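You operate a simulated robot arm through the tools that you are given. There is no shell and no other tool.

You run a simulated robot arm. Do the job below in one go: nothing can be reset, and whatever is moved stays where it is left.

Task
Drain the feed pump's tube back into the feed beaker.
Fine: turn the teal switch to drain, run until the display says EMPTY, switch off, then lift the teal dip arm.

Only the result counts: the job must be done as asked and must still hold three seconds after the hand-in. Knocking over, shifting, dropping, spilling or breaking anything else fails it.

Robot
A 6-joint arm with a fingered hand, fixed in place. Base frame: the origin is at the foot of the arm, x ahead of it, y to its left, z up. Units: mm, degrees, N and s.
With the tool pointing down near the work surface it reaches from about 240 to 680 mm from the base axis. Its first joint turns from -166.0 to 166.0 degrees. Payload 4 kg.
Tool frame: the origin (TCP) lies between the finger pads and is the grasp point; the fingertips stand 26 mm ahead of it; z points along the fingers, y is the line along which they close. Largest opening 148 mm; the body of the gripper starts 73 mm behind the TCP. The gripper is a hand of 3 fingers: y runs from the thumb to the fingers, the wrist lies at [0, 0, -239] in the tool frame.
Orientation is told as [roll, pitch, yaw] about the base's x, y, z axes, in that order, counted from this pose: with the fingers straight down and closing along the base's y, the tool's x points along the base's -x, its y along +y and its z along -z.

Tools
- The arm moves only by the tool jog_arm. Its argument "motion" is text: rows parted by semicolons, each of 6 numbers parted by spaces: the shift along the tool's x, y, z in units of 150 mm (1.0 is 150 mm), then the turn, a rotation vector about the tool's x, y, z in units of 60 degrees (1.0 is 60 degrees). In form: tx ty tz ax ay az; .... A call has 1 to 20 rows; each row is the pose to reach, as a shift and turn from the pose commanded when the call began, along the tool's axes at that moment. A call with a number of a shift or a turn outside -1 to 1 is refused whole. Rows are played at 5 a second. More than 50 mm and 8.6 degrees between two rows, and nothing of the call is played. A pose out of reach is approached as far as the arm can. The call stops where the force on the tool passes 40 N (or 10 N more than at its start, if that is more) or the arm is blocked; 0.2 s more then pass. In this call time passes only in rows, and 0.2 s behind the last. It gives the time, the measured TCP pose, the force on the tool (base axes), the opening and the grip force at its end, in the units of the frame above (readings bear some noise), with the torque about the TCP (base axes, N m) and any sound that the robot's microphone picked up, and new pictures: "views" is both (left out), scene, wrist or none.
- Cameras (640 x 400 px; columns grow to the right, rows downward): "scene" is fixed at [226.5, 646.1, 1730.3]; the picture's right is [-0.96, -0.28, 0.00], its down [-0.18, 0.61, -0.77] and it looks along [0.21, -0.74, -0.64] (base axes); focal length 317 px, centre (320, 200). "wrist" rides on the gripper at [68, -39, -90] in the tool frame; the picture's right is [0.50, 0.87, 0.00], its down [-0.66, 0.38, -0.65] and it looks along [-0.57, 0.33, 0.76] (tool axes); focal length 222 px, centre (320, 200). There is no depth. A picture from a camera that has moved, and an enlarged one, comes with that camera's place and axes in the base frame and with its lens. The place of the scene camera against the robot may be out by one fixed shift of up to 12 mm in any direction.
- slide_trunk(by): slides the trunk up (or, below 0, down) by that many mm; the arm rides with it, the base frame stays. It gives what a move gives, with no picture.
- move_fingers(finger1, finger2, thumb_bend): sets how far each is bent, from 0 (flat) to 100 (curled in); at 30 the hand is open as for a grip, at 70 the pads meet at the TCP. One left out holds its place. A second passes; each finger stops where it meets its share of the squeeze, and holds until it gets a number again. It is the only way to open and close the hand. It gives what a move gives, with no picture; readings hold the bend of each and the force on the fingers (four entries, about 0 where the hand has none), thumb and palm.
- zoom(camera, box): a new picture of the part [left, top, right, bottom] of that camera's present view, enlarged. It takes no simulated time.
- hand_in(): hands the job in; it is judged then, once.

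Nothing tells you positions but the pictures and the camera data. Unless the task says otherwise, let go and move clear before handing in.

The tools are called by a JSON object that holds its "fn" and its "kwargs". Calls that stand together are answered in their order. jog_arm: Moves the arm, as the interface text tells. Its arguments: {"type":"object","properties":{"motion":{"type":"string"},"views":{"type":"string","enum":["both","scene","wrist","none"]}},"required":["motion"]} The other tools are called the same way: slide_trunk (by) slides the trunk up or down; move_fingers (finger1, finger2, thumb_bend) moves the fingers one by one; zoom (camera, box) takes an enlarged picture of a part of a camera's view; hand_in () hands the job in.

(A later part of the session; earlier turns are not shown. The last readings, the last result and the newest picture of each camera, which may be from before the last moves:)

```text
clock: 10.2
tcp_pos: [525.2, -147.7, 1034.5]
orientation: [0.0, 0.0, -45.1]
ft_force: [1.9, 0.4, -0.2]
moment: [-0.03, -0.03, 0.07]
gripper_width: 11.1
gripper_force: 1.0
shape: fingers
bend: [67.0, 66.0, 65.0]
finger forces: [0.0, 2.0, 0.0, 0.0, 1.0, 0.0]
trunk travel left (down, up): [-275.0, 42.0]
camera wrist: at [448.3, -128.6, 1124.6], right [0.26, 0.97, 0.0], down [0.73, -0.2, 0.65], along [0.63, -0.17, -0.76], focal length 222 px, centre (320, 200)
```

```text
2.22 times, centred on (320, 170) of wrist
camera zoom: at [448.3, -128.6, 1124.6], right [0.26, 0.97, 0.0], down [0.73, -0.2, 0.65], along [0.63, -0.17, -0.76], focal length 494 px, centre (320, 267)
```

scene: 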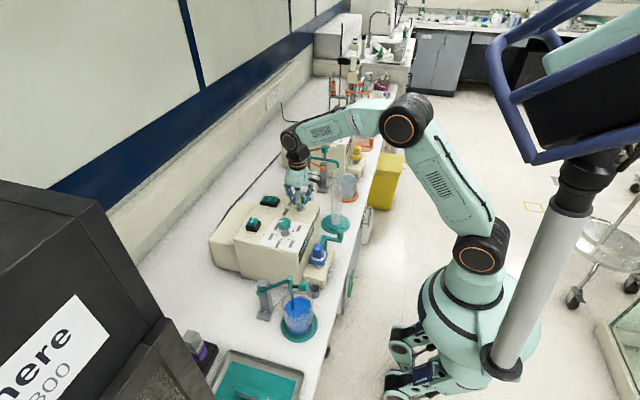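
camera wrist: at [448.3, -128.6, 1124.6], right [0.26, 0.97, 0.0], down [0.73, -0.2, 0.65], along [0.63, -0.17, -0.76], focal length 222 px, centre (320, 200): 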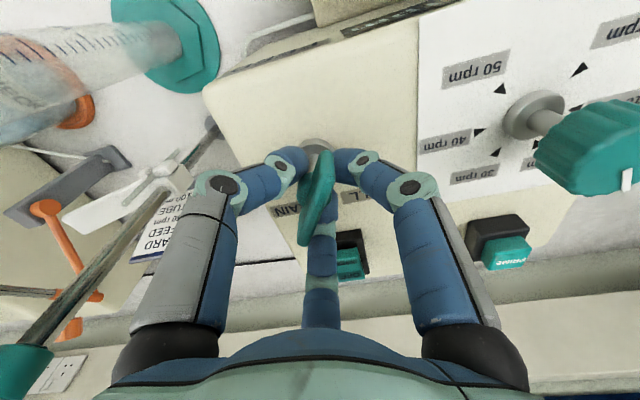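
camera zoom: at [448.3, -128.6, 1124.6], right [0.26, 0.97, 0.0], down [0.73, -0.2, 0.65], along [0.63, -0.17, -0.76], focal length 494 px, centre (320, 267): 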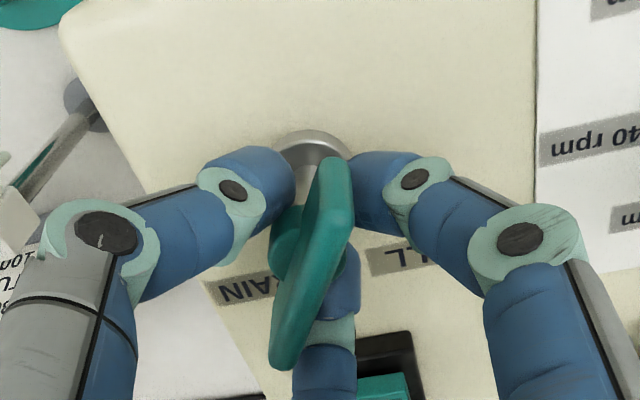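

The bar lags the hand by a few degrees, so it isn't quite at -45° yet. I'll turn a little further and watch the moment for an end stop.

{"fn": "jog_arm", "kwargs": {"motion": "0 0 0 0 0 0.07; 0 0 0 0 0 0.14", "views": "wrist"}}

{"fn": "zoom", "kwargs": {"camera": "wrist", "box": [200, 80, 440, 260]}}

```text
clock: 10.8
tcp_pos: [526.6, -148.7, 1035.1]
orientation: [0.0, 0.0, -53.5]
ft_force: [1.7, -0.5, -2.2]
moment: [0.01, 0.0, 0.01]
gripper_width: 10.9
gripper_force: 2.0
shape: fingers
bend: [67.0, 66.0, 65.0]
finger forces: [0.0, 2.1, 0.0, 0.1, 1.4, 0.1]
trunk travel left (down, up): [-275.0, 42.0]
camera wrist: at [452.8, -117.9, 1125.0], right [0.4, 0.92, 0.0], down [0.69, -0.3, 0.65], along [0.6, -0.26, -0.76], focal length 222 px, centre (320, 200)
```

wrist: 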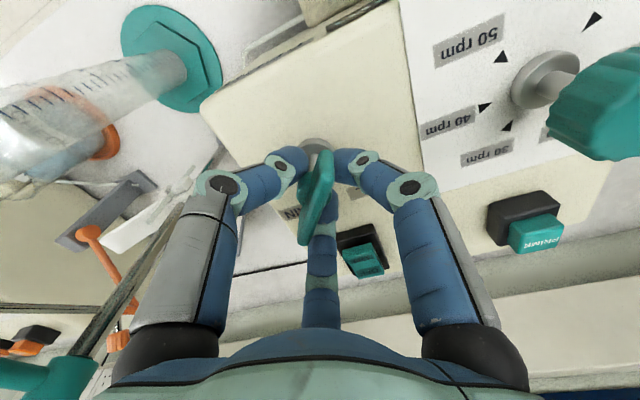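

```text
2.22 times, centred on (320, 170) of wrist
camera zoom: at [452.8, -117.9, 1125.0], right [0.4, 0.92, 0.0], down [0.69, -0.3, 0.65], along [0.6, -0.26, -0.76], focal length 494 px, centre (320, 267)
```

zoom: 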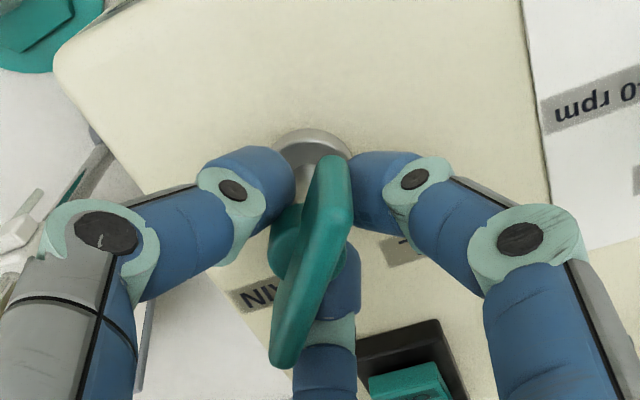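

{"fn": "jog_arm", "kwargs": {"motion": "0 0 0 0 0 0.05; 0 0 0 0 0 0.1", "views": "wrist"}}

{"fn": "zoom", "kwargs": {"camera": "wrist", "box": [200, 80, 440, 260]}}

```text
clock: 11.4
tcp_pos: [523.8, -147.6, 1034.7]
orientation: [0.0, 0.0, -59.5]
ft_force: [2.7, 0.4, -1.8]
moment: [0.02, -0.05, 0.08]
gripper_width: 10.5
gripper_force: 1.8
shape: fingers
bend: [67.0, 65.0, 66.0]
finger forces: [0.1, 2.7, 0.0, 0.0, 0.7, 0.1]
trunk travel left (down, up): [-275.0, 42.0]
camera wrist: at [455.8, -110.7, 1125.1], right [0.49, 0.87, 0.0], down [0.66, -0.37, 0.65], along [0.57, -0.32, -0.76], focal length 222 px, centre (320, 200)
```

wrist: 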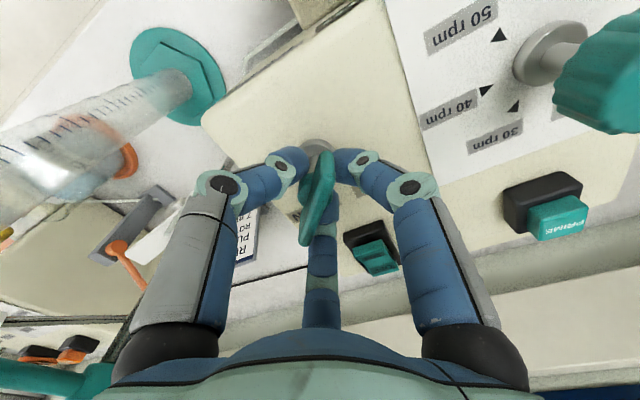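

```text
2.22 times, centred on (320, 170) of wrist
camera zoom: at [455.8, -110.7, 1125.1], right [0.49, 0.87, 0.0], down [0.66, -0.37, 0.65], along [0.57, -0.32, -0.76], focal length 494 px, centre (320, 267)
```

zoom: 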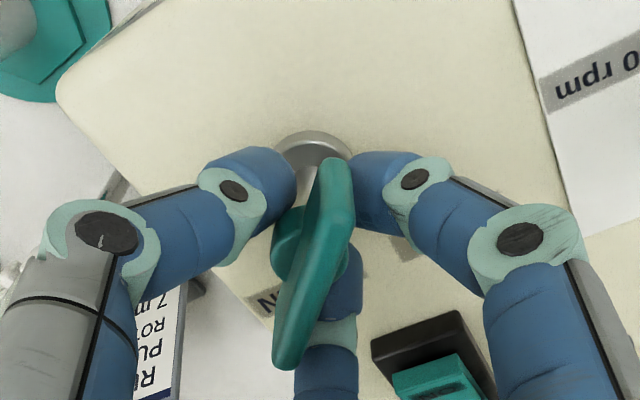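

The bar now points at about -45°, with a bit more load on the fingers. I'm letting go to check where it rests.

{"fn": "move_fingers", "kwargs": {"finger1": 48, "finger2": 48, "thumb_bend": 48}}

{"fn": "jog_arm", "kwargs": {"motion": "0 0 -0.25 0 0 -0.12; 0 0 -0.5 0 0 -0.24; 0 0 -0.75 0 0 -0.24", "views": "both"}}

{"fn": "zoom", "kwargs": {"camera": "wrist", "box": [200, 40, 440, 220]}}

{"fn": "zoom", "kwargs": {"camera": "scene", "box": [255, 185, 335, 245]}}

```text
clock: 12.4
tcp_pos: [525.8, -149.1, 1035.4]
orientation: [0.1, 0.1, -59.4]
ft_force: [-0.4, 0.3, -0.1]
moment: [0.01, 0.02, 0.02]
gripper_width: 68.2
gripper_force: 0.0
shape: fingers
bend: [48.0, 48.0, 48.0]
finger forces: [0.0, 0.0, 0.0, 0.1, 0.0, 0.1]
trunk travel left (down, up): [-275.0, 42.0]
```

```text
clock: 13.2
tcp_pos: [521.9, -149.2, 1149.6]
orientation: [0.0, 0.0, -45.0]
ft_force: [0.0, -0.4, 0.1]
moment: [0.03, 0.0, 0.02]
gripper_width: 68.3
gripper_force: 0.0
shape: fingers
bend: [48.0, 48.0, 48.0]
finger forces: [0.0, 0.0, 0.0, 0.0, 0.0, 0.0]
trunk travel left (down, up): [-275.0, 42.0]
camera wrist: at [446.4, -129.1, 1239.3], right [0.26, 0.97, 0.0], down [0.73, -0.2, 0.65], along [0.63, -0.17, -0.76], focal length 222 px, centre (320, 200)
```

scene: 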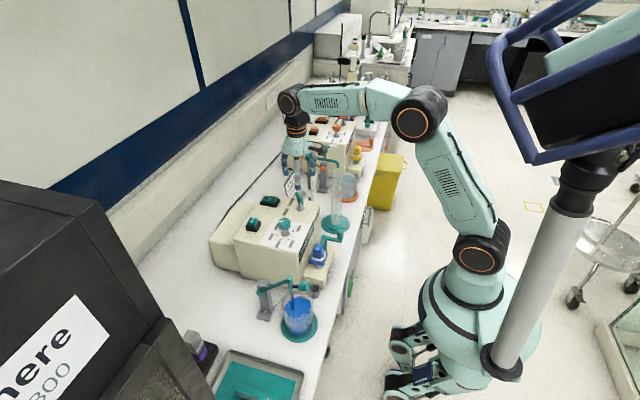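
wrist: 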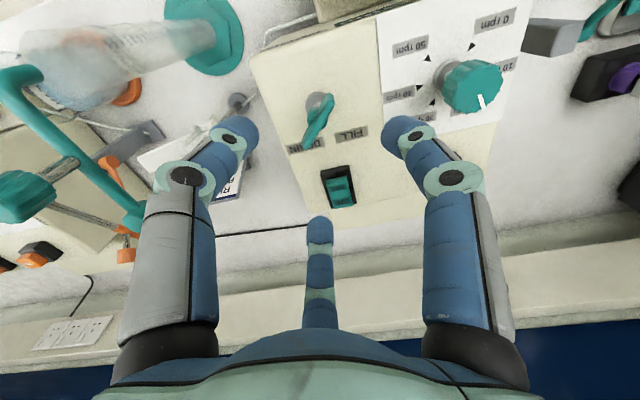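

```text
2.22 times, centred on (320, 130) of wrist
camera zoom: at [446.4, -129.1, 1239.3], right [0.26, 0.97, 0.0], down [0.73, -0.2, 0.65], along [0.63, -0.17, -0.76], focal length 494 px, centre (320, 356)
```

zoom: 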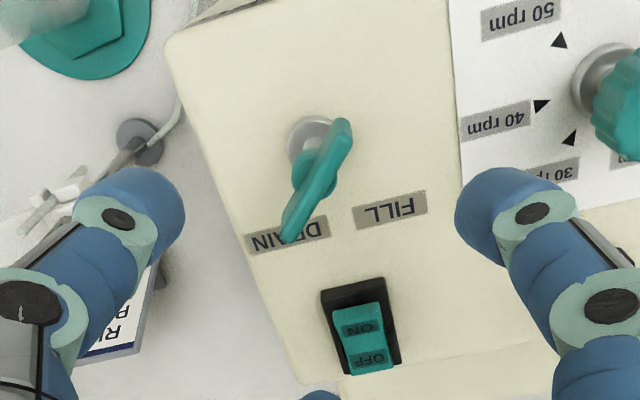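

```text
6.67 times, centred on (295, 215) of scene
camera zoom: at [226.5, 646.1, 1730.3], right [-0.96, -0.28, 0.0], down [-0.18, 0.61, -0.77], along [0.21, -0.74, -0.64], focal length 2113 px, centre (487, 100)
```

zoom: 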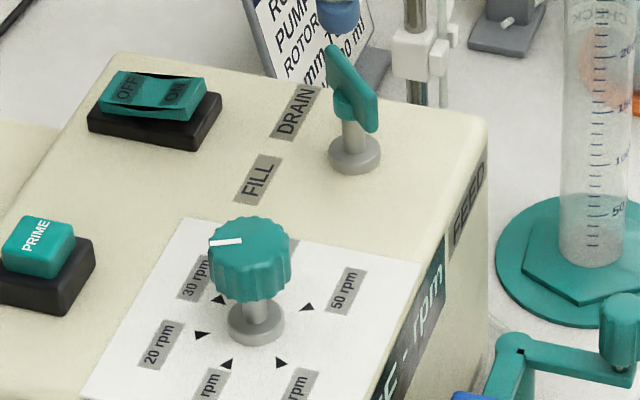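

The handle now rests at about -45°, pointing at DRAIN. Next I close the hand into a single poker and move above the ON half of the rocker at about (620, -151, 1007), keeping the fingers away from the T-handle.

{"fn": "move_fingers", "kwargs": {"finger1": 70, "finger2": 70, "thumb_bend": 70}}

{"fn": "jog_arm", "kwargs": {"motion": "-0.194 0.184 0 0 0 -0.125; -0.387 0.368 0 0 0 -0.25; -0.387 0.368 0.27 0 0 -0.25; -0.387 0.368 0.533 0 0 -0.25", "views": "both"}}

{"fn": "zoom", "kwargs": {"camera": "wrist", "box": [200, 80, 440, 260]}}

{"fn": "zoom", "kwargs": {"camera": "scene", "box": [240, 150, 340, 240]}}

```text
clock: 14.2
tcp_pos: [522.1, -149.0, 1147.9]
orientation: [0.0, 0.0, -45.0]
ft_force: [0.5, -0.4, 0.4]
moment: [0.04, -0.02, 0.01]
gripper_width: 0.2
gripper_force: 0.1
shape: fingers
bend: [69.0, 69.0, 70.0]
finger forces: [0.0, 0.0, 0.1, 0.0, 0.0, 0.0]
trunk travel left (down, up): [-275.0, 42.0]
```

```text
clock: 15.2
tcp_pos: [605.6, -150.9, 1069.7]
orientation: [0.0, 0.1, -30.0]
ft_force: [0.5, 0.4, -0.1]
moment: [-0.04, -0.03, 0.0]
gripper_width: 0.3
gripper_force: 0.1
shape: fingers
bend: [69.0, 69.0, 70.0]
finger forces: [0.1, 0.0, 0.1, 0.1, 0.1, 0.1]
trunk travel left (down, up): [-275.0, 42.0]
camera wrist: at [526.0, -151.5, 1159.3], right [0.0, 1.0, 0.0], down [0.76, 0.0, 0.65], along [0.65, 0.0, -0.76], focal length 222 px, centre (320, 200)
```

scene: 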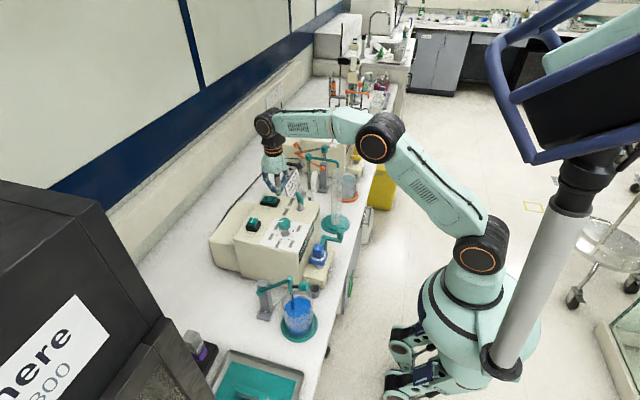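
wrist: 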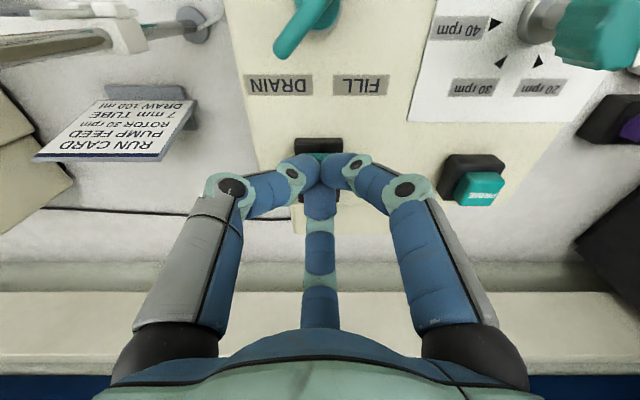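

```text
2.22 times, centred on (320, 170) of wrist
camera zoom: at [526.0, -151.5, 1159.3], right [0.0, 1.0, 0.0], down [0.76, 0.0, 0.65], along [0.65, 0.0, -0.76], focal length 494 px, centre (320, 267)
```

zoom: 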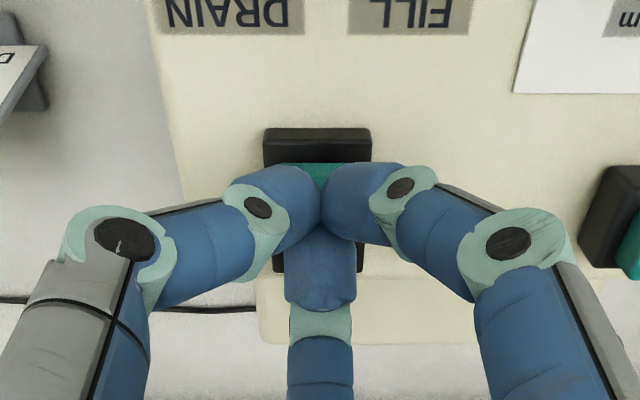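

```text
4.44 times, centred on (290, 195) of scene
camera zoom: at [226.5, 646.1, 1730.3], right [-0.96, -0.28, 0.0], down [-0.18, 0.61, -0.77], along [0.21, -0.74, -0.64], focal length 1409 px, centre (453, 222)
```

zoom: 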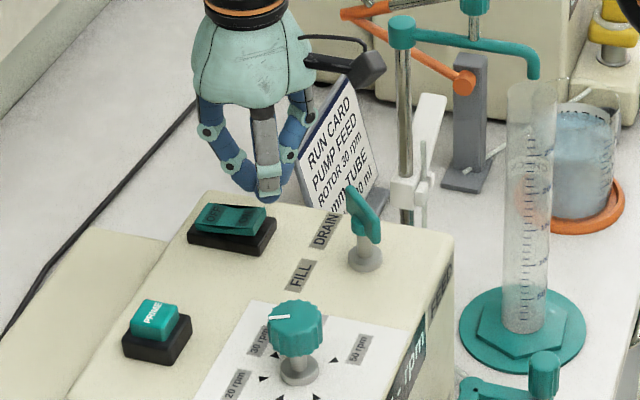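

The poker is above the raised ON end of the rocker. I'm descending gently towards contact.

{"fn": "jog_arm", "kwargs": {"motion": "0 0 0.1 0 0 0; 0 0 0.2 0 0 0; 0 0 0.23 0 0 0; 0 0 0.25 0 0 0", "views": "scene"}}

{"fn": "zoom", "kwargs": {"camera": "scene", "box": [240, 170, 340, 260]}}

```text
clock: 16.2
tcp_pos: [604.8, -150.9, 1030.0]
orientation: [0.0, -0.1, -30.0]
ft_force: [-0.6, -0.7, 2.6]
moment: [-0.01, -0.03, -0.01]
gripper_width: 0.0
gripper_force: 2.2
shape: fingers
bend: [69.0, 70.0, 70.0]
finger forces: [0.1, 3.9, 0.1, 0.0, 0.1, 0.0]
trunk travel left (down, up): [-275.0, 42.0]
```

scene: 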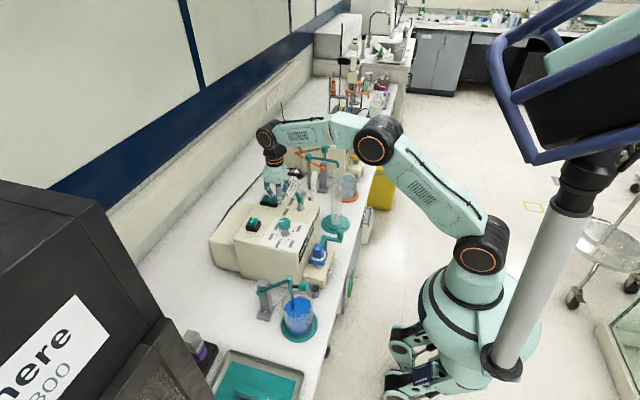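

```text
4.44 times, centred on (290, 215) of scene
camera zoom: at [226.5, 646.1, 1730.3], right [-0.96, -0.28, 0.0], down [-0.18, 0.61, -0.77], along [0.21, -0.74, -0.64], focal length 1409 px, centre (453, 133)
```

zoom: 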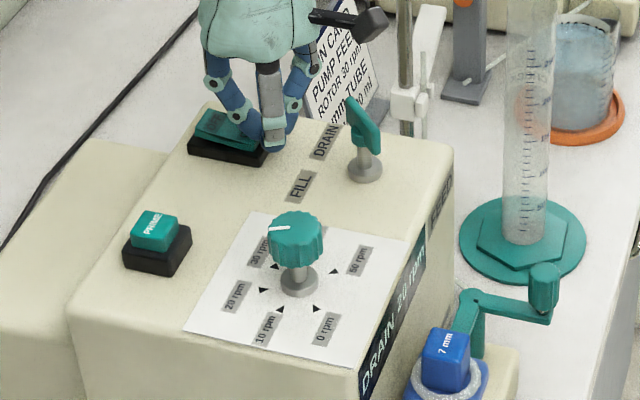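

The display has already changed to "DRAIN … rpm". I'm zooming in on it.

{"fn": "zoom", "kwargs": {"camera": "scene", "box": [310, 215, 345, 260]}}

{"fn": "zoom", "kwargs": {"camera": "scene", "box": [255, 185, 300, 210]}}

```text
8.89 times, centred on (328, 238) of scene
camera zoom: at [226.5, 646.1, 1730.3], right [-0.96, -0.28, 0.0], down [-0.18, 0.61, -0.77], along [0.21, -0.74, -0.64], focal length 2818 px, centre (253, -133)
```

zoom: 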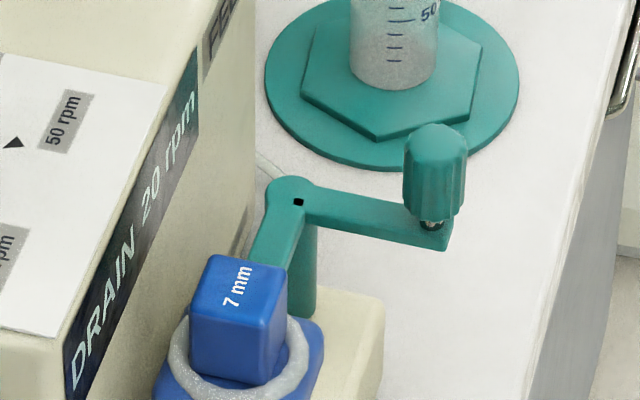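

```text
14.22 times, centred on (278, 198) of scene
camera zoom: at [226.5, 646.1, 1730.3], right [-0.96, -0.28, 0.0], down [-0.18, 0.61, -0.77], along [0.21, -0.74, -0.64], focal length 4508 px, centre (924, 236)
```

zoom: 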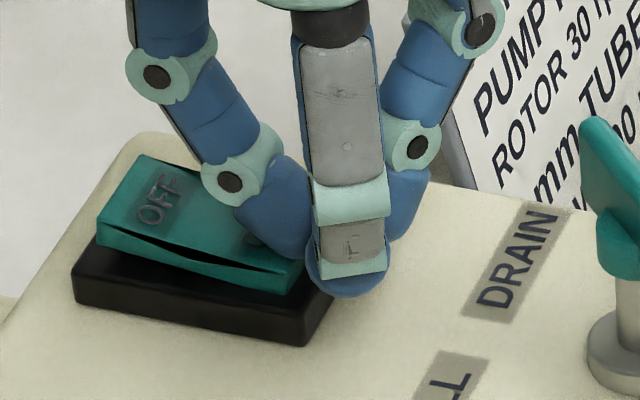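

The pump is running, showing "DRAIN 20 rpm". I'm lifting off and waiting above the OFF half so I can switch off as soon as it says EMPTY.

{"fn": "jog_arm", "kwargs": {"motion": "0 0 -0.233 0 0 0; -0.16 0.089 -0.233 0 0 0; -0.321 0.178 -0.233 0 0 0", "views": "both"}}

{"fn": "zoom", "kwargs": {"camera": "scene", "box": [310, 215, 345, 260]}}

{"fn": "zoom", "kwargs": {"camera": "wrist", "box": [200, 80, 440, 260]}}

{"fn": "zoom", "kwargs": {"camera": "scene", "box": [240, 165, 310, 215]}}

{"fn": "zoom", "kwargs": {"camera": "scene", "box": [255, 265, 325, 345]}}

```text
clock: 17.0
tcp_pos: [659.3, -152.1, 1063.3]
orientation: [-0.1, 0.2, -29.9]
ft_force: [0.1, 0.4, 0.9]
moment: [0.0, 0.01, -0.02]
gripper_width: 0.3
gripper_force: 0.1
shape: fingers
bend: [69.0, 70.0, 70.0]
finger forces: [0.0, 0.0, 0.0, 0.0, 0.0, 0.0]
trunk travel left (down, up): [-275.0, 42.0]
camera wrist: at [581.1, -152.6, 1154.1], right [0.0, 1.0, 0.0], down [0.76, 0.0, 0.65], along [0.65, 0.0, -0.76], focal length 222 px, centre (320, 200)
```

scene: 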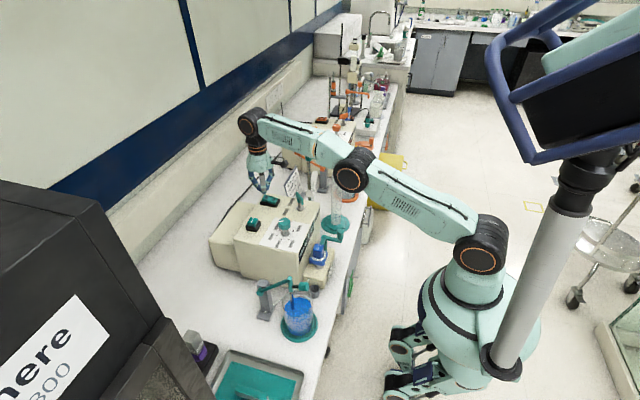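
wrist: 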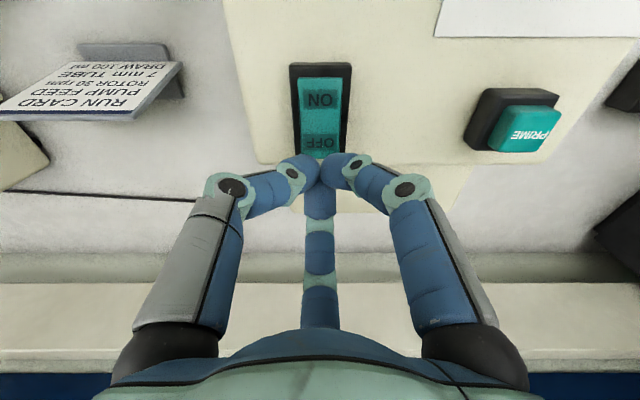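

```text
8.89 times, centred on (328, 238) of scene
camera zoom: at [226.5, 646.1, 1730.3], right [-0.96, -0.28, 0.0], down [-0.18, 0.61, -0.77], along [0.21, -0.74, -0.64], focal length 2818 px, centre (253, -133)
```

zoom: 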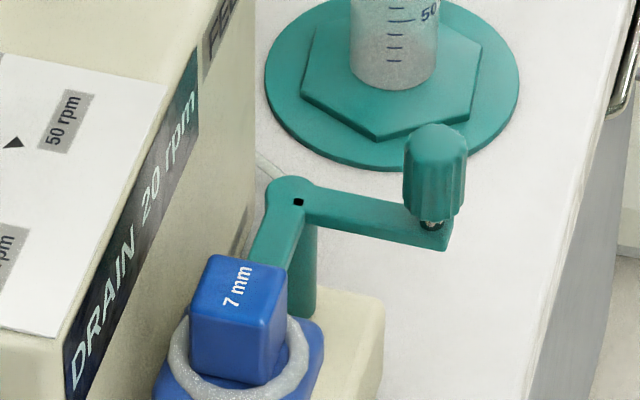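

```text
2.22 times, centred on (320, 170) of wrist
camera zoom: at [581.1, -152.6, 1154.1], right [0.0, 1.0, 0.0], down [0.76, 0.0, 0.65], along [0.65, 0.0, -0.76], focal length 494 px, centre (320, 267)
```

zoom: 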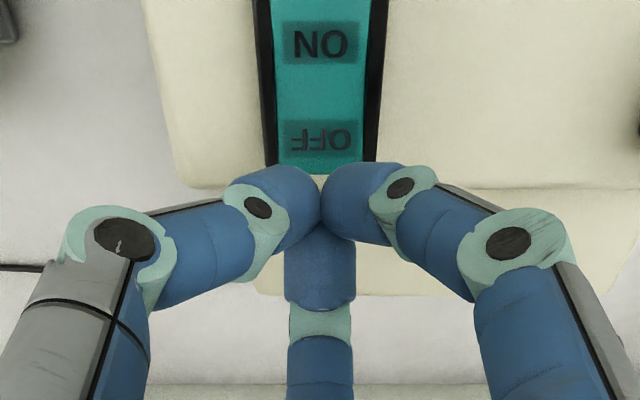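

```text
8.00 times, centred on (275, 190) of scene
camera zoom: at [226.5, 646.1, 1730.3], right [-0.96, -0.28, 0.0], down [-0.18, 0.61, -0.77], along [0.21, -0.74, -0.64], focal length 2536 px, centre (680, 280)
```

zoom: 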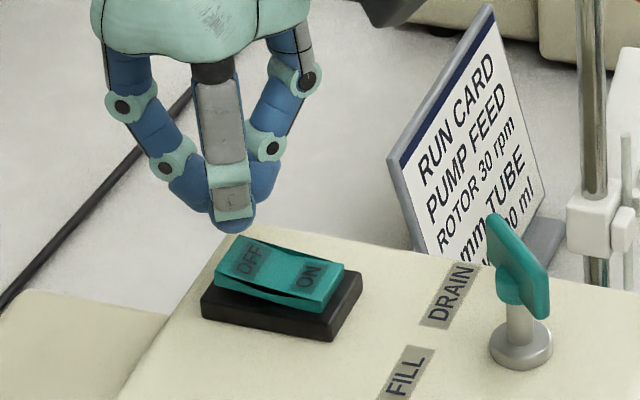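

```text
5.00 times, centred on (290, 305) of scene
camera zoom: at [226.5, 646.1, 1730.3], right [-0.96, -0.28, 0.0], down [-0.18, 0.61, -0.77], along [0.21, -0.74, -0.64], focal length 1585 px, centre (470, -325)
```

zoom: 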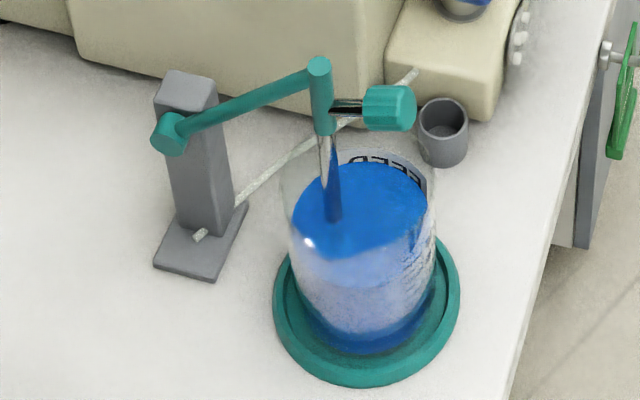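

The hand waits above the raised OFF half (rocker end at x ≈ 664). I'm letting the pump run in short steps and reading the display each time.

{"fn": "jog_arm", "kwargs": {"motion": "0 0 0.05 0 0 0; 0 0 0.1 0 0 0; 0 0 0.1 0 0 0; 0 0 0.1 0 0 0; 0 0 0.1 0 0 0; 0 0 0.1 0 0 0; 0 0 0.1 0 0 0; 0 0 0.1 0 0 0", "views": "none"}}

{"fn": "zoom", "kwargs": {"camera": "scene", "box": [310, 215, 345, 260]}}

{"fn": "zoom", "kwargs": {"camera": "scene", "box": [255, 265, 325, 345]}}

```text
clock: 18.8
tcp_pos: [660.7, -152.2, 1047.4]
orientation: [0.0, 0.0, -30.0]
ft_force: [1.0, -0.6, -0.2]
moment: [-0.02, 0.03, -0.01]
gripper_width: 0.3
gripper_force: 0.2
shape: fingers
bend: [69.0, 70.0, 70.0]
finger forces: [0.0, 0.1, 0.0, 0.1, 0.0, 0.1]
trunk travel left (down, up): [-275.0, 42.0]
```

```text
8.89 times, centred on (328, 238) of scene
camera zoom: at [226.5, 646.1, 1730.3], right [-0.96, -0.28, 0.0], down [-0.18, 0.61, -0.77], along [0.21, -0.74, -0.64], focal length 2818 px, centre (253, -133)
```

zoom: 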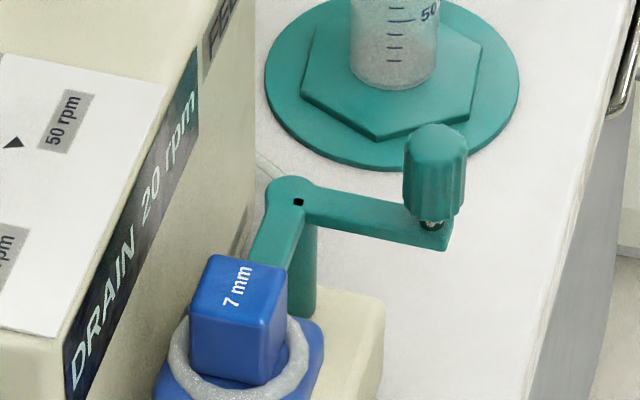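

```text
5.00 times, centred on (290, 305) of scene
camera zoom: at [226.5, 646.1, 1730.3], right [-0.96, -0.28, 0.0], down [-0.18, 0.61, -0.77], along [0.21, -0.74, -0.64], focal length 1585 px, centre (470, -325)
```

zoom: 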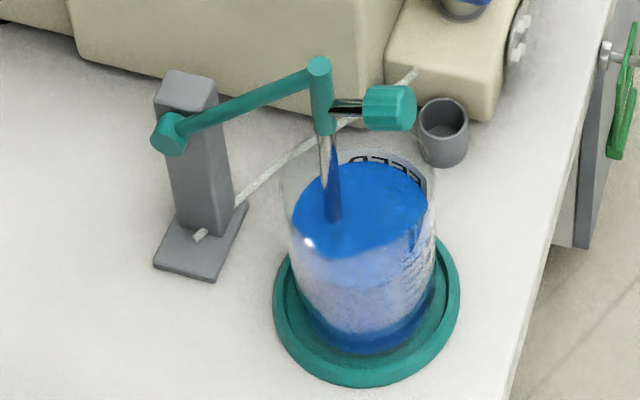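

{"fn": "jog_arm", "kwargs": {"motion": "0 0 0 0 0 0; 0 0 0 0 0 0; 0 0 0 0 0 0; 0 0 0 0 0 0; 0 0 0 0 0 0; 0 0 0 0 0 0; 0 0 0 0 0 0; 0 0 0 0 0 0; 0 0 0 0 0 0; 0 0 0 0 0 0", "views": "none"}}

{"fn": "zoom", "kwargs": {"camera": "scene", "box": [310, 215, 345, 260]}}

```text
clock: 21.0
tcp_pos: [660.0, -151.2, 1048.1]
orientation: [-0.1, -0.1, -30.0]
ft_force: [0.1, 0.2, -0.4]
moment: [0.03, 0.02, 0.01]
gripper_width: 0.4
gripper_force: 0.1
shape: fingers
bend: [69.0, 70.0, 70.0]
finger forces: [0.0, 0.1, 0.0, 0.0, 0.0, 0.0]
trunk travel left (down, up): [-275.0, 42.0]
```

```text
8.89 times, centred on (328, 238) of scene
camera zoom: at [226.5, 646.1, 1730.3], right [-0.96, -0.28, 0.0], down [-0.18, 0.61, -0.77], along [0.21, -0.74, -0.64], focal length 2818 px, centre (253, -133)
```

zoom: 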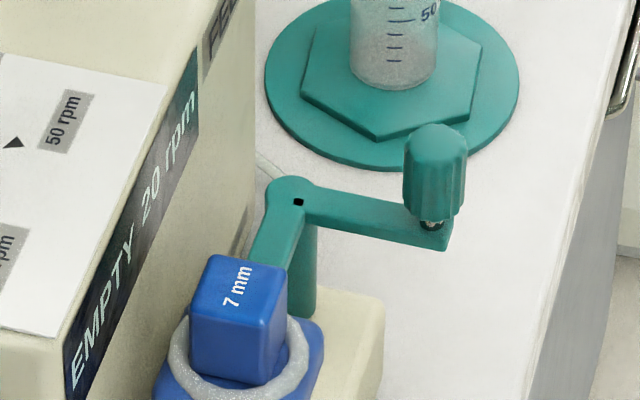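

The display says EMPTY. I'm pressing the OFF half now.

{"fn": "jog_arm", "kwargs": {"motion": "0 0 0.06 0 0 0; 0 0 0.1 0 0 0; 0 0 0.125 0 0 0", "views": "scene"}}

{"fn": "zoom", "kwargs": {"camera": "scene", "box": [310, 215, 345, 260]}}

{"fn": "zoom", "kwargs": {"camera": "scene", "box": [240, 165, 310, 215]}}

```text
clock: 21.8
tcp_pos: [658.4, -152.5, 1033.2]
orientation: [0.1, -0.3, -30.1]
ft_force: [0.3, -2.3, 15.3]
moment: [-0.12, 0.11, 0.02]
gripper_width: 0.1
gripper_force: 7.9
shape: fingers
bend: [70.0, 70.0, 70.0]
finger forces: [6.1, 0.1, 0.0, 0.0, 11.7, 0.0]
trunk travel left (down, up): [-275.0, 42.0]
```

scene: 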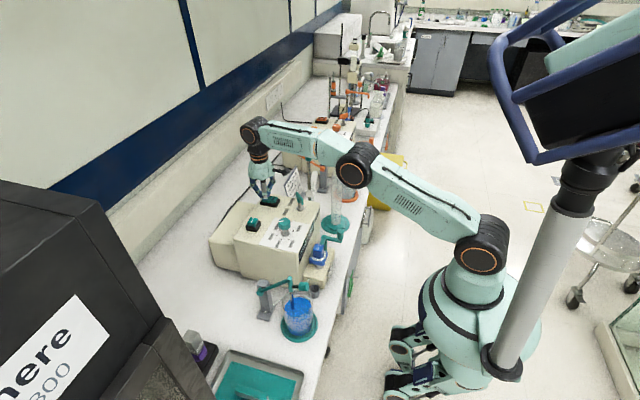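

```text
8.89 times, centred on (328, 238) of scene
camera zoom: at [226.5, 646.1, 1730.3], right [-0.96, -0.28, 0.0], down [-0.18, 0.61, -0.77], along [0.21, -0.74, -0.64], focal length 2818 px, centre (253, -133)
```

zoom: 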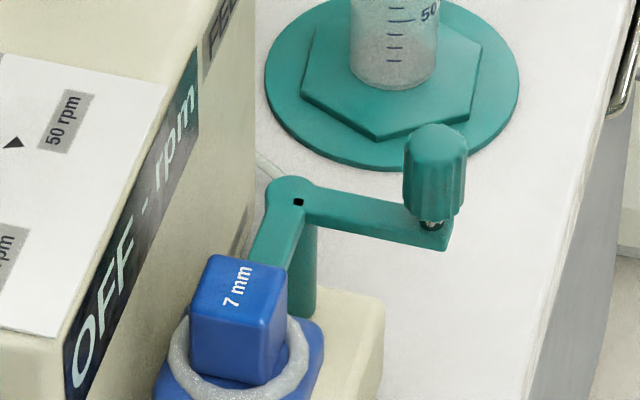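

```text
8.00 times, centred on (275, 190) of scene
camera zoom: at [226.5, 646.1, 1730.3], right [-0.96, -0.28, 0.0], down [-0.18, 0.61, -0.77], along [0.21, -0.74, -0.64], focal length 2536 px, centre (680, 280)
```

zoom: 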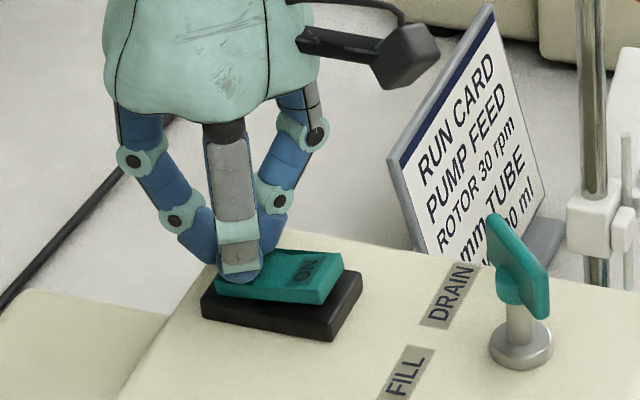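

The display reads OFF and the rocker flipped. I'm lifting off, checking that it stays OFF, then moving to look at the dip arm.

{"fn": "jog_arm", "kwargs": {"motion": "0 0 -0.1 0 0 0; 0 0 -0.4 0 0 0; 0 0 -0.7 0 0 0; 0 0 -1.0 0 0 0", "views": "scene"}}

{"fn": "zoom", "kwargs": {"camera": "scene", "box": [240, 180, 345, 260]}}

```text
clock: 22.8
tcp_pos: [634.3, -145.2, 1151.7]
orientation: [0.1, 0.0, -29.9]
ft_force: [0.6, 0.1, 0.1]
moment: [0.01, -0.02, 0.0]
gripper_width: 0.0
gripper_force: 0.0
shape: fingers
bend: [70.0, 70.0, 70.0]
finger forces: [0.1, 0.0, 0.1, 0.0, 0.0, 0.1]
out of reach, approached as far as the arm can: row 2, 3, 4
trunk travel left (down, up): [-275.0, 42.0]
```

scene: 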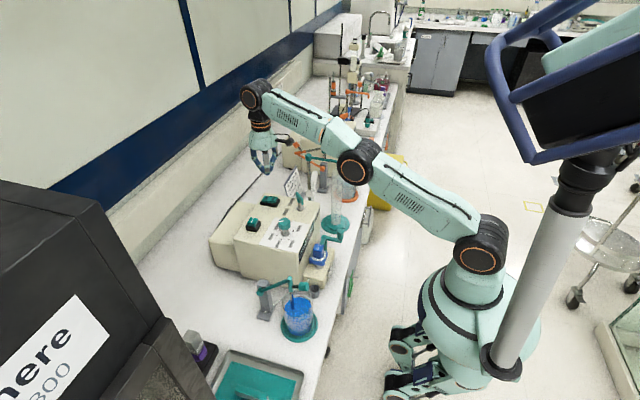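

```text
5.00 times, centred on (292, 220) of scene
camera zoom: at [226.5, 646.1, 1730.3], right [-0.96, -0.28, 0.0], down [-0.18, 0.61, -0.77], along [0.21, -0.74, -0.64], focal length 1585 px, centre (458, 100)
```

zoom: 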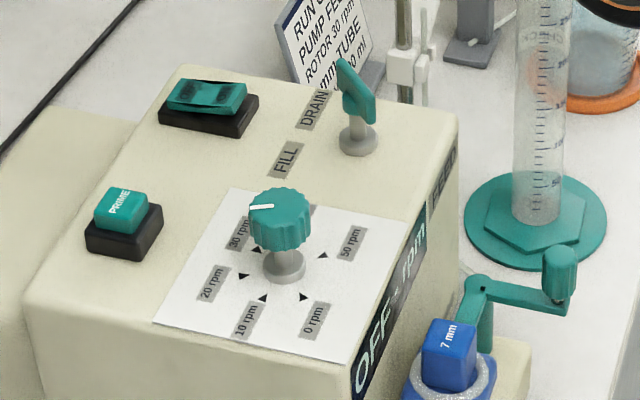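

The pump stays OFF and the T-handle is still on DRAIN. I'm opening the hand a bit and moving high over to the dip arm to measure it close up. My lifting idea is to hold the teal knob in the hand, with the thumb under it, and carry it up along its arc.

{"fn": "jog_arm", "kwargs": {"motion": "0.25 0.02 0 0 0 -0.125; 0.5 0.04 0 0 0 -0.25; 0.75 0.06 0 0 0 -0.375; 1.0 0.08 0 0 0 -0.5", "views": "none"}}

{"fn": "move_fingers", "kwargs": {"finger1": 30, "finger2": 30, "thumb_bend": 30}}

```text
clock: 23.8
tcp_pos: [508.1, -59.3, 1155.0]
orientation: [0.0, -0.2, 0.1]
ft_force: [-0.6, 0.5, -0.7]
moment: [0.0, -0.03, 0.01]
gripper_width: 0.1
gripper_force: 0.0
shape: fingers
bend: [70.0, 70.0, 70.0]
finger forces: [0.0, 0.0, 0.0, 0.0, 0.0, 0.0]
trunk travel left (down, up): [-275.0, 42.0]
```

```text
clock: 24.8
tcp_pos: [510.6, -59.7, 1154.0]
orientation: [0.0, 0.0, 0.0]
ft_force: [0.3, -0.1, 0.5]
moment: [0.0, 0.0, 0.02]
gripper_width: 126.6
gripper_force: 0.1
shape: fingers
bend: [30.0, 30.0, 30.0]
finger forces: [0.1, 0.0, 0.0, 0.0, 0.0, 0.0]
trunk travel left (down, up): [-275.0, 42.0]
```

{"fn": "jog_arm", "kwargs": {"motion": "0.25 0.2 0 0 0 0; 0.5 0.4 0 0 0 0; 0.75 0.6 0 0 0 0; 1.0 0.8 0 0 0 0", "views": "none"}}

{"fn": "jog_arm", "kwargs": {"motion": "0.18 0.12 0.05 0 0 0; 0.36 0.24 0.1 0 0 0", "views": "both"}}

{"fn": "zoom", "kwargs": {"camera": "wrist", "box": [220, 110, 440, 270]}}

{"fn": "zoom", "kwargs": {"camera": "scene", "box": [255, 265, 325, 345]}}

```text
clock: 25.8
tcp_pos: [357.4, 60.6, 1154.8]
orientation: [-0.1, -0.1, 0.0]
ft_force: [0.0, -0.1, -0.3]
moment: [0.0, -0.01, 0.0]
gripper_width: 126.7
gripper_force: 0.0
shape: fingers
bend: [30.0, 30.0, 30.0]
finger forces: [0.0, 0.0, 0.0, 0.0, 0.1, 0.0]
trunk travel left (down, up): [-275.0, 42.0]
```

```text
clock: 26.4
tcp_pos: [304.3, 95.7, 1140.0]
orientation: [-0.1, -0.1, 0.0]
ft_force: [0.1, 0.0, 0.0]
moment: [0.01, -0.01, 0.02]
gripper_width: 126.6
gripper_force: 0.0
shape: fingers
bend: [30.0, 30.0, 30.0]
finger forces: [0.0, 0.0, 0.1, 0.1, 0.1, 0.0]
trunk travel left (down, up): [-275.0, 42.0]
camera wrist: at [235.8, 56.4, 1231.1], right [-0.5, 0.87, 0.0], down [0.66, 0.38, 0.65], along [0.57, 0.33, -0.76], focal length 222 px, centre (320, 200)
```

scene: 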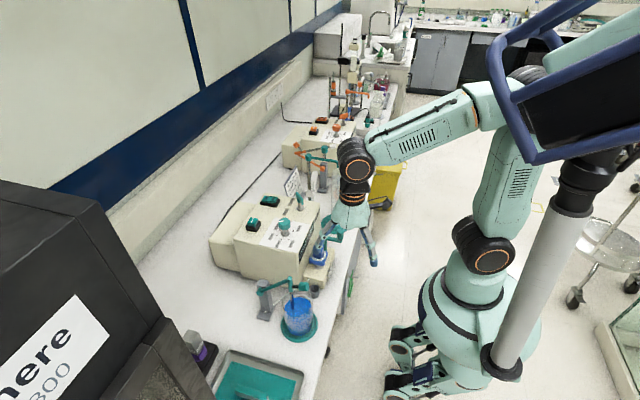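
wrist: 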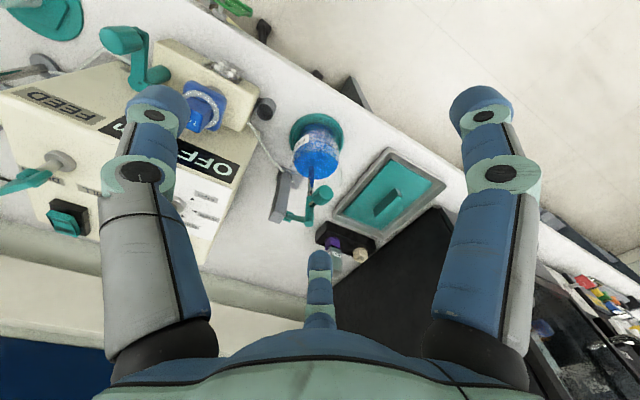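

```text
2.50 times, centred on (330, 190) of wrist
camera zoom: at [235.8, 56.4, 1231.1], right [-0.5, 0.87, 0.0], down [0.66, 0.38, 0.65], along [0.57, 0.33, -0.76], focal length 555 px, centre (295, 225)
```

zoom: 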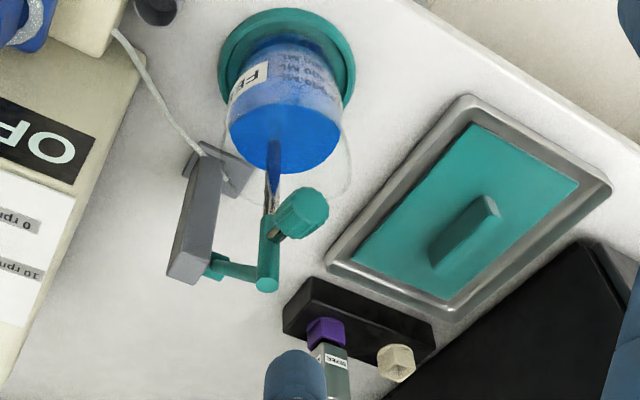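

```text
5.00 times, centred on (290, 305) of scene
camera zoom: at [226.5, 646.1, 1730.3], right [-0.96, -0.28, 0.0], down [-0.18, 0.61, -0.77], along [0.21, -0.74, -0.64], focal length 1585 px, centre (470, -325)
```

zoom: 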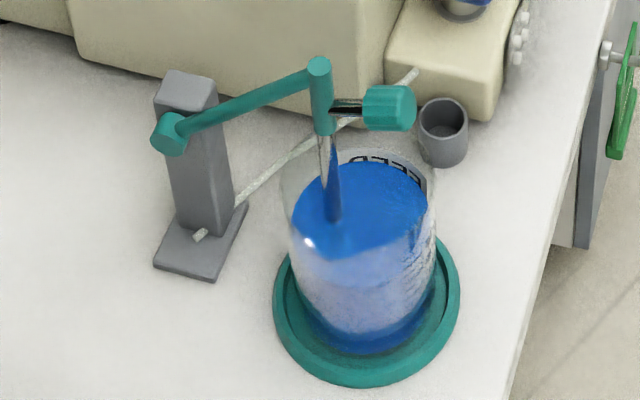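

{"fn": "zoom", "kwargs": {"camera": "wrist", "box": [265, 150, 365, 235]}}

{"fn": "zoom", "kwargs": {"camera": "wrist", "box": [280, 105, 360, 185]}}

{"fn": "zoom", "kwargs": {"camera": "scene", "box": [270, 270, 320, 310]}}

```text
4.71 times, centred on (315, 192) of wrist
camera zoom: at [235.8, 56.4, 1231.1], right [-0.5, 0.87, 0.0], down [0.66, 0.38, 0.65], along [0.57, 0.33, -0.76], focal length 1045 px, centre (344, 235)
```

zoom: 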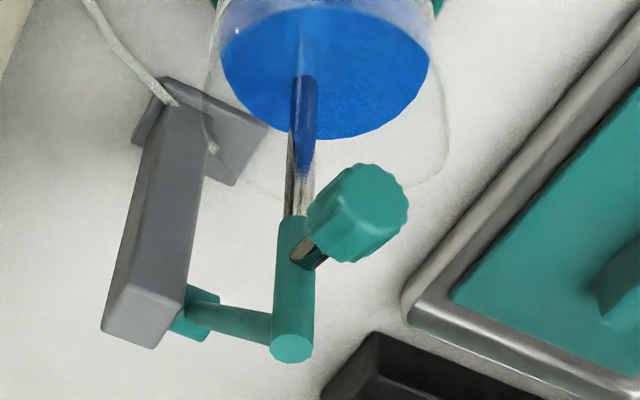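

```text
5.00 times, centred on (320, 145) of wrist
camera zoom: at [235.8, 56.4, 1231.1], right [-0.5, 0.87, 0.0], down [0.66, 0.38, 0.65], along [0.57, 0.33, -0.76], focal length 1111 px, centre (320, 475)
```

zoom: 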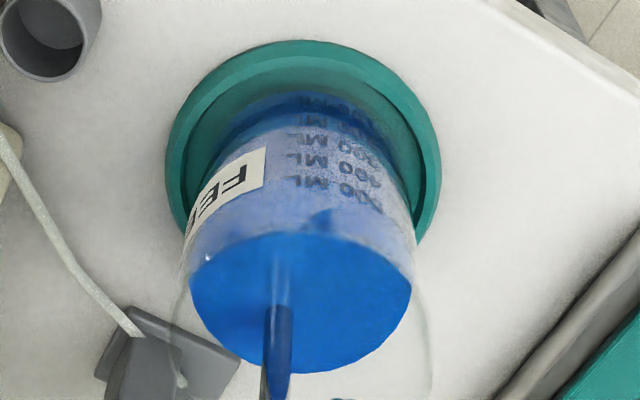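

```text
10.00 times, centred on (295, 290) of scene
camera zoom: at [226.5, 646.1, 1730.3], right [-0.96, -0.28, 0.0], down [-0.18, 0.61, -0.77], along [0.21, -0.74, -0.64], focal length 3170 px, centre (570, -700)
```

zoom: 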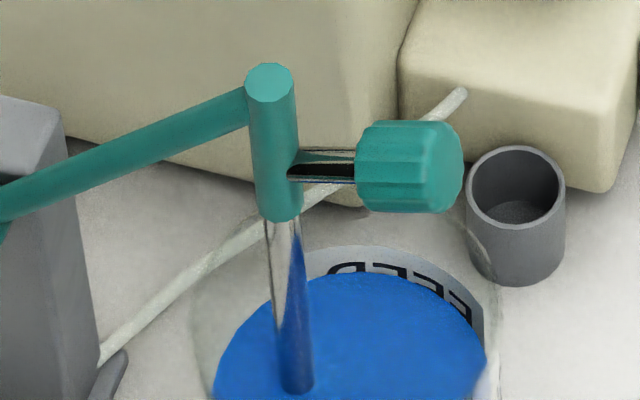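

The numbers for the dip arm: pivot at about (550, 161, 909), knob centre at about (408, 160, 990), with the knob axis tilted up 25° towards me. The sleeve is at x ≈ 449 (z 950–1013) and the beaker rim at z ≈ 908. I'll turn the hand so the thumb faces me (yaw -90), so that it can go under the knob with the fingers on either side.

{"fn": "jog_arm", "kwargs": {"motion": "0 0.06 0 0 0 0.125; 0 0.12 0 0 0 0.25; 0 0.18 0 0 0 0.375; 0 0.24 0 0 0 0.5; 0 0.3 0 0 0 0.625; 0 0.36 0 0 0 0.75; 0 0.43 0 0 0 0.875; 0 0.43 0 0 0 1.0", "views": "none"}}

{"fn": "jog_arm", "kwargs": {"motion": "0 0 0 0 0 0.125; 0 0 0 0 0 0.25; 0 0 0 0 0 0.375; 0 0 0 0 0 0.5", "views": "both"}}

```text
clock: 28.2
tcp_pos: [304.5, 160.0, 1138.2]
orientation: [-0.1, 0.0, -60.2]
ft_force: [0.3, -0.8, -0.1]
moment: [0.01, 0.0, 0.0]
gripper_width: 127.0
gripper_force: 0.1
shape: fingers
bend: [30.0, 30.0, 30.0]
finger forces: [0.0, 0.0, 0.1, 0.0, 0.0, 0.0]
trunk travel left (down, up): [-275.0, 42.0]
```

```text
clock: 29.2
tcp_pos: [305.6, 159.4, 1137.4]
orientation: [0.0, 0.1, -90.0]
ft_force: [-0.2, -0.2, -0.6]
moment: [0.01, -0.02, -0.01]
gripper_width: 126.6
gripper_force: 0.1
shape: fingers
bend: [30.0, 30.0, 30.0]
finger forces: [0.1, 0.1, 0.1, 0.1, 0.0, 0.0]
trunk travel left (down, up): [-275.0, 42.0]
camera wrist: at [265.4, 227.4, 1228.6], right [0.87, 0.5, 0.0], down [0.38, -0.66, 0.65], along [0.33, -0.57, -0.76], focal length 222 px, centre (320, 200)
```

scene: 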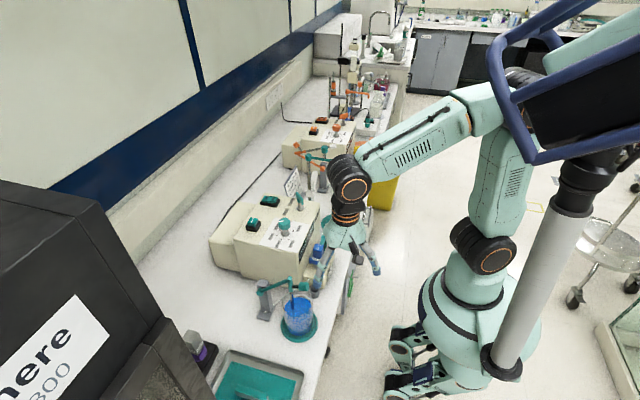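
wrist: 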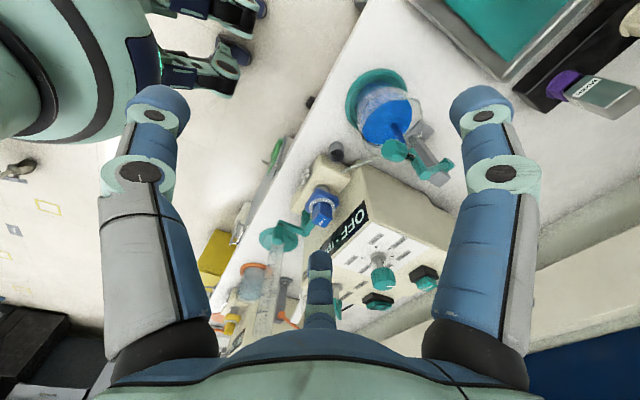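

The hand is now turned with the thumb towards me. I'm part-closing the fingers, then tilting the hand 30° to line up about 100 mm back from the knob.

{"fn": "move_fingers", "kwargs": {"finger1": 47, "finger2": 47, "thumb_bend": 46}}

{"fn": "jog_arm", "kwargs": {"motion": "0.004 0.088 0.1 -0.125 0 0; 0.004 0.176 0.2 -0.25 0 0; 0.004 0.265 0.3 -0.375 0 0; 0.004 0.353 0.4 -0.5 0 0", "views": "both"}}

{"fn": "zoom", "kwargs": {"camera": "wrist", "box": [220, 60, 460, 230]}}

{"fn": "zoom", "kwargs": {"camera": "scene", "box": [250, 220, 370, 340]}}

```text
clock: 30.2
tcp_pos: [305.5, 160.3, 1137.8]
orientation: [-0.1, 0.0, -90.0]
ft_force: [-0.5, -0.2, 0.2]
moment: [0.02, 0.02, -0.04]
gripper_width: 74.3
gripper_force: 0.0
shape: fingers
bend: [47.0, 47.0, 46.0]
finger forces: [0.0, 0.1, 0.0, 0.1, 0.0, 0.0]
trunk travel left (down, up): [-275.0, 42.0]
```

```text
clock: 31.2
tcp_pos: [359.1, 160.0, 1076.2]
orientation: [30.1, 0.1, -90.0]
ft_force: [-0.1, 0.0, 0.0]
moment: [-0.05, 0.02, 0.02]
gripper_width: 74.1
gripper_force: 0.1
shape: fingers
bend: [47.0, 47.0, 46.0]
finger forces: [0.0, 0.1, 0.0, 0.0, 0.0, 0.0]
trunk travel left (down, up): [-275.0, 42.0]
camera wrist: at [279.1, 228.2, 1135.4], right [0.75, 0.5, 0.43], down [0.0, -0.66, 0.75], along [0.66, -0.57, -0.49], focal length 222 px, centre (320, 200)
```

scene: 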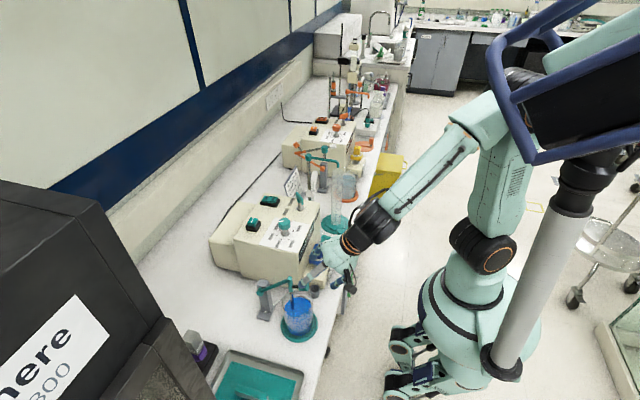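
wrist: 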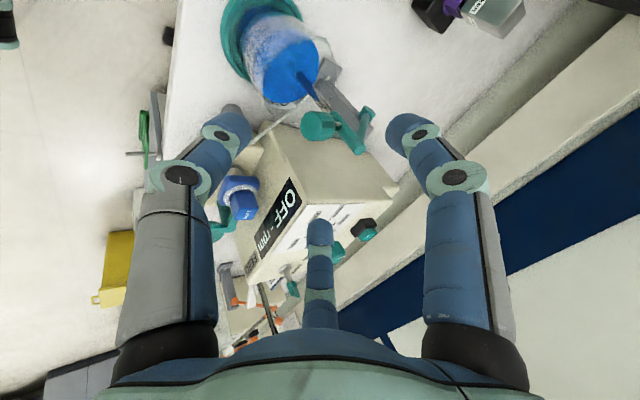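

```text
2.35 times, centred on (340, 145) of wrist
camera zoom: at [279.1, 228.2, 1135.4], right [0.75, 0.5, 0.43], down [0.0, -0.66, 0.75], along [0.66, -0.57, -0.49], focal length 523 px, centre (273, 329)
```

zoom: 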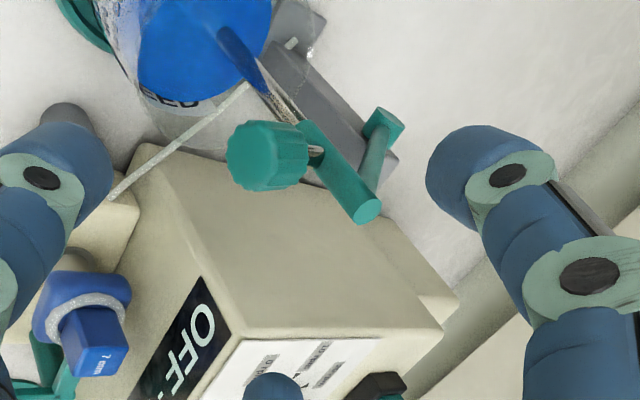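

```text
3.33 times, centred on (310, 280) of scene
camera zoom: at [226.5, 646.1, 1730.3], right [-0.96, -0.28, 0.0], down [-0.18, 0.61, -0.77], along [0.21, -0.74, -0.64], focal length 1057 px, centre (353, -67)
```

zoom: 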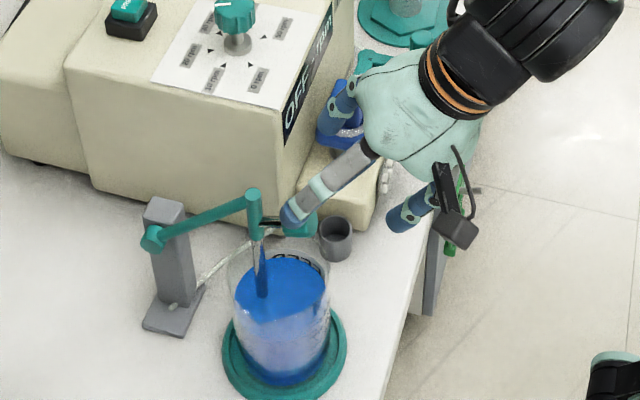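

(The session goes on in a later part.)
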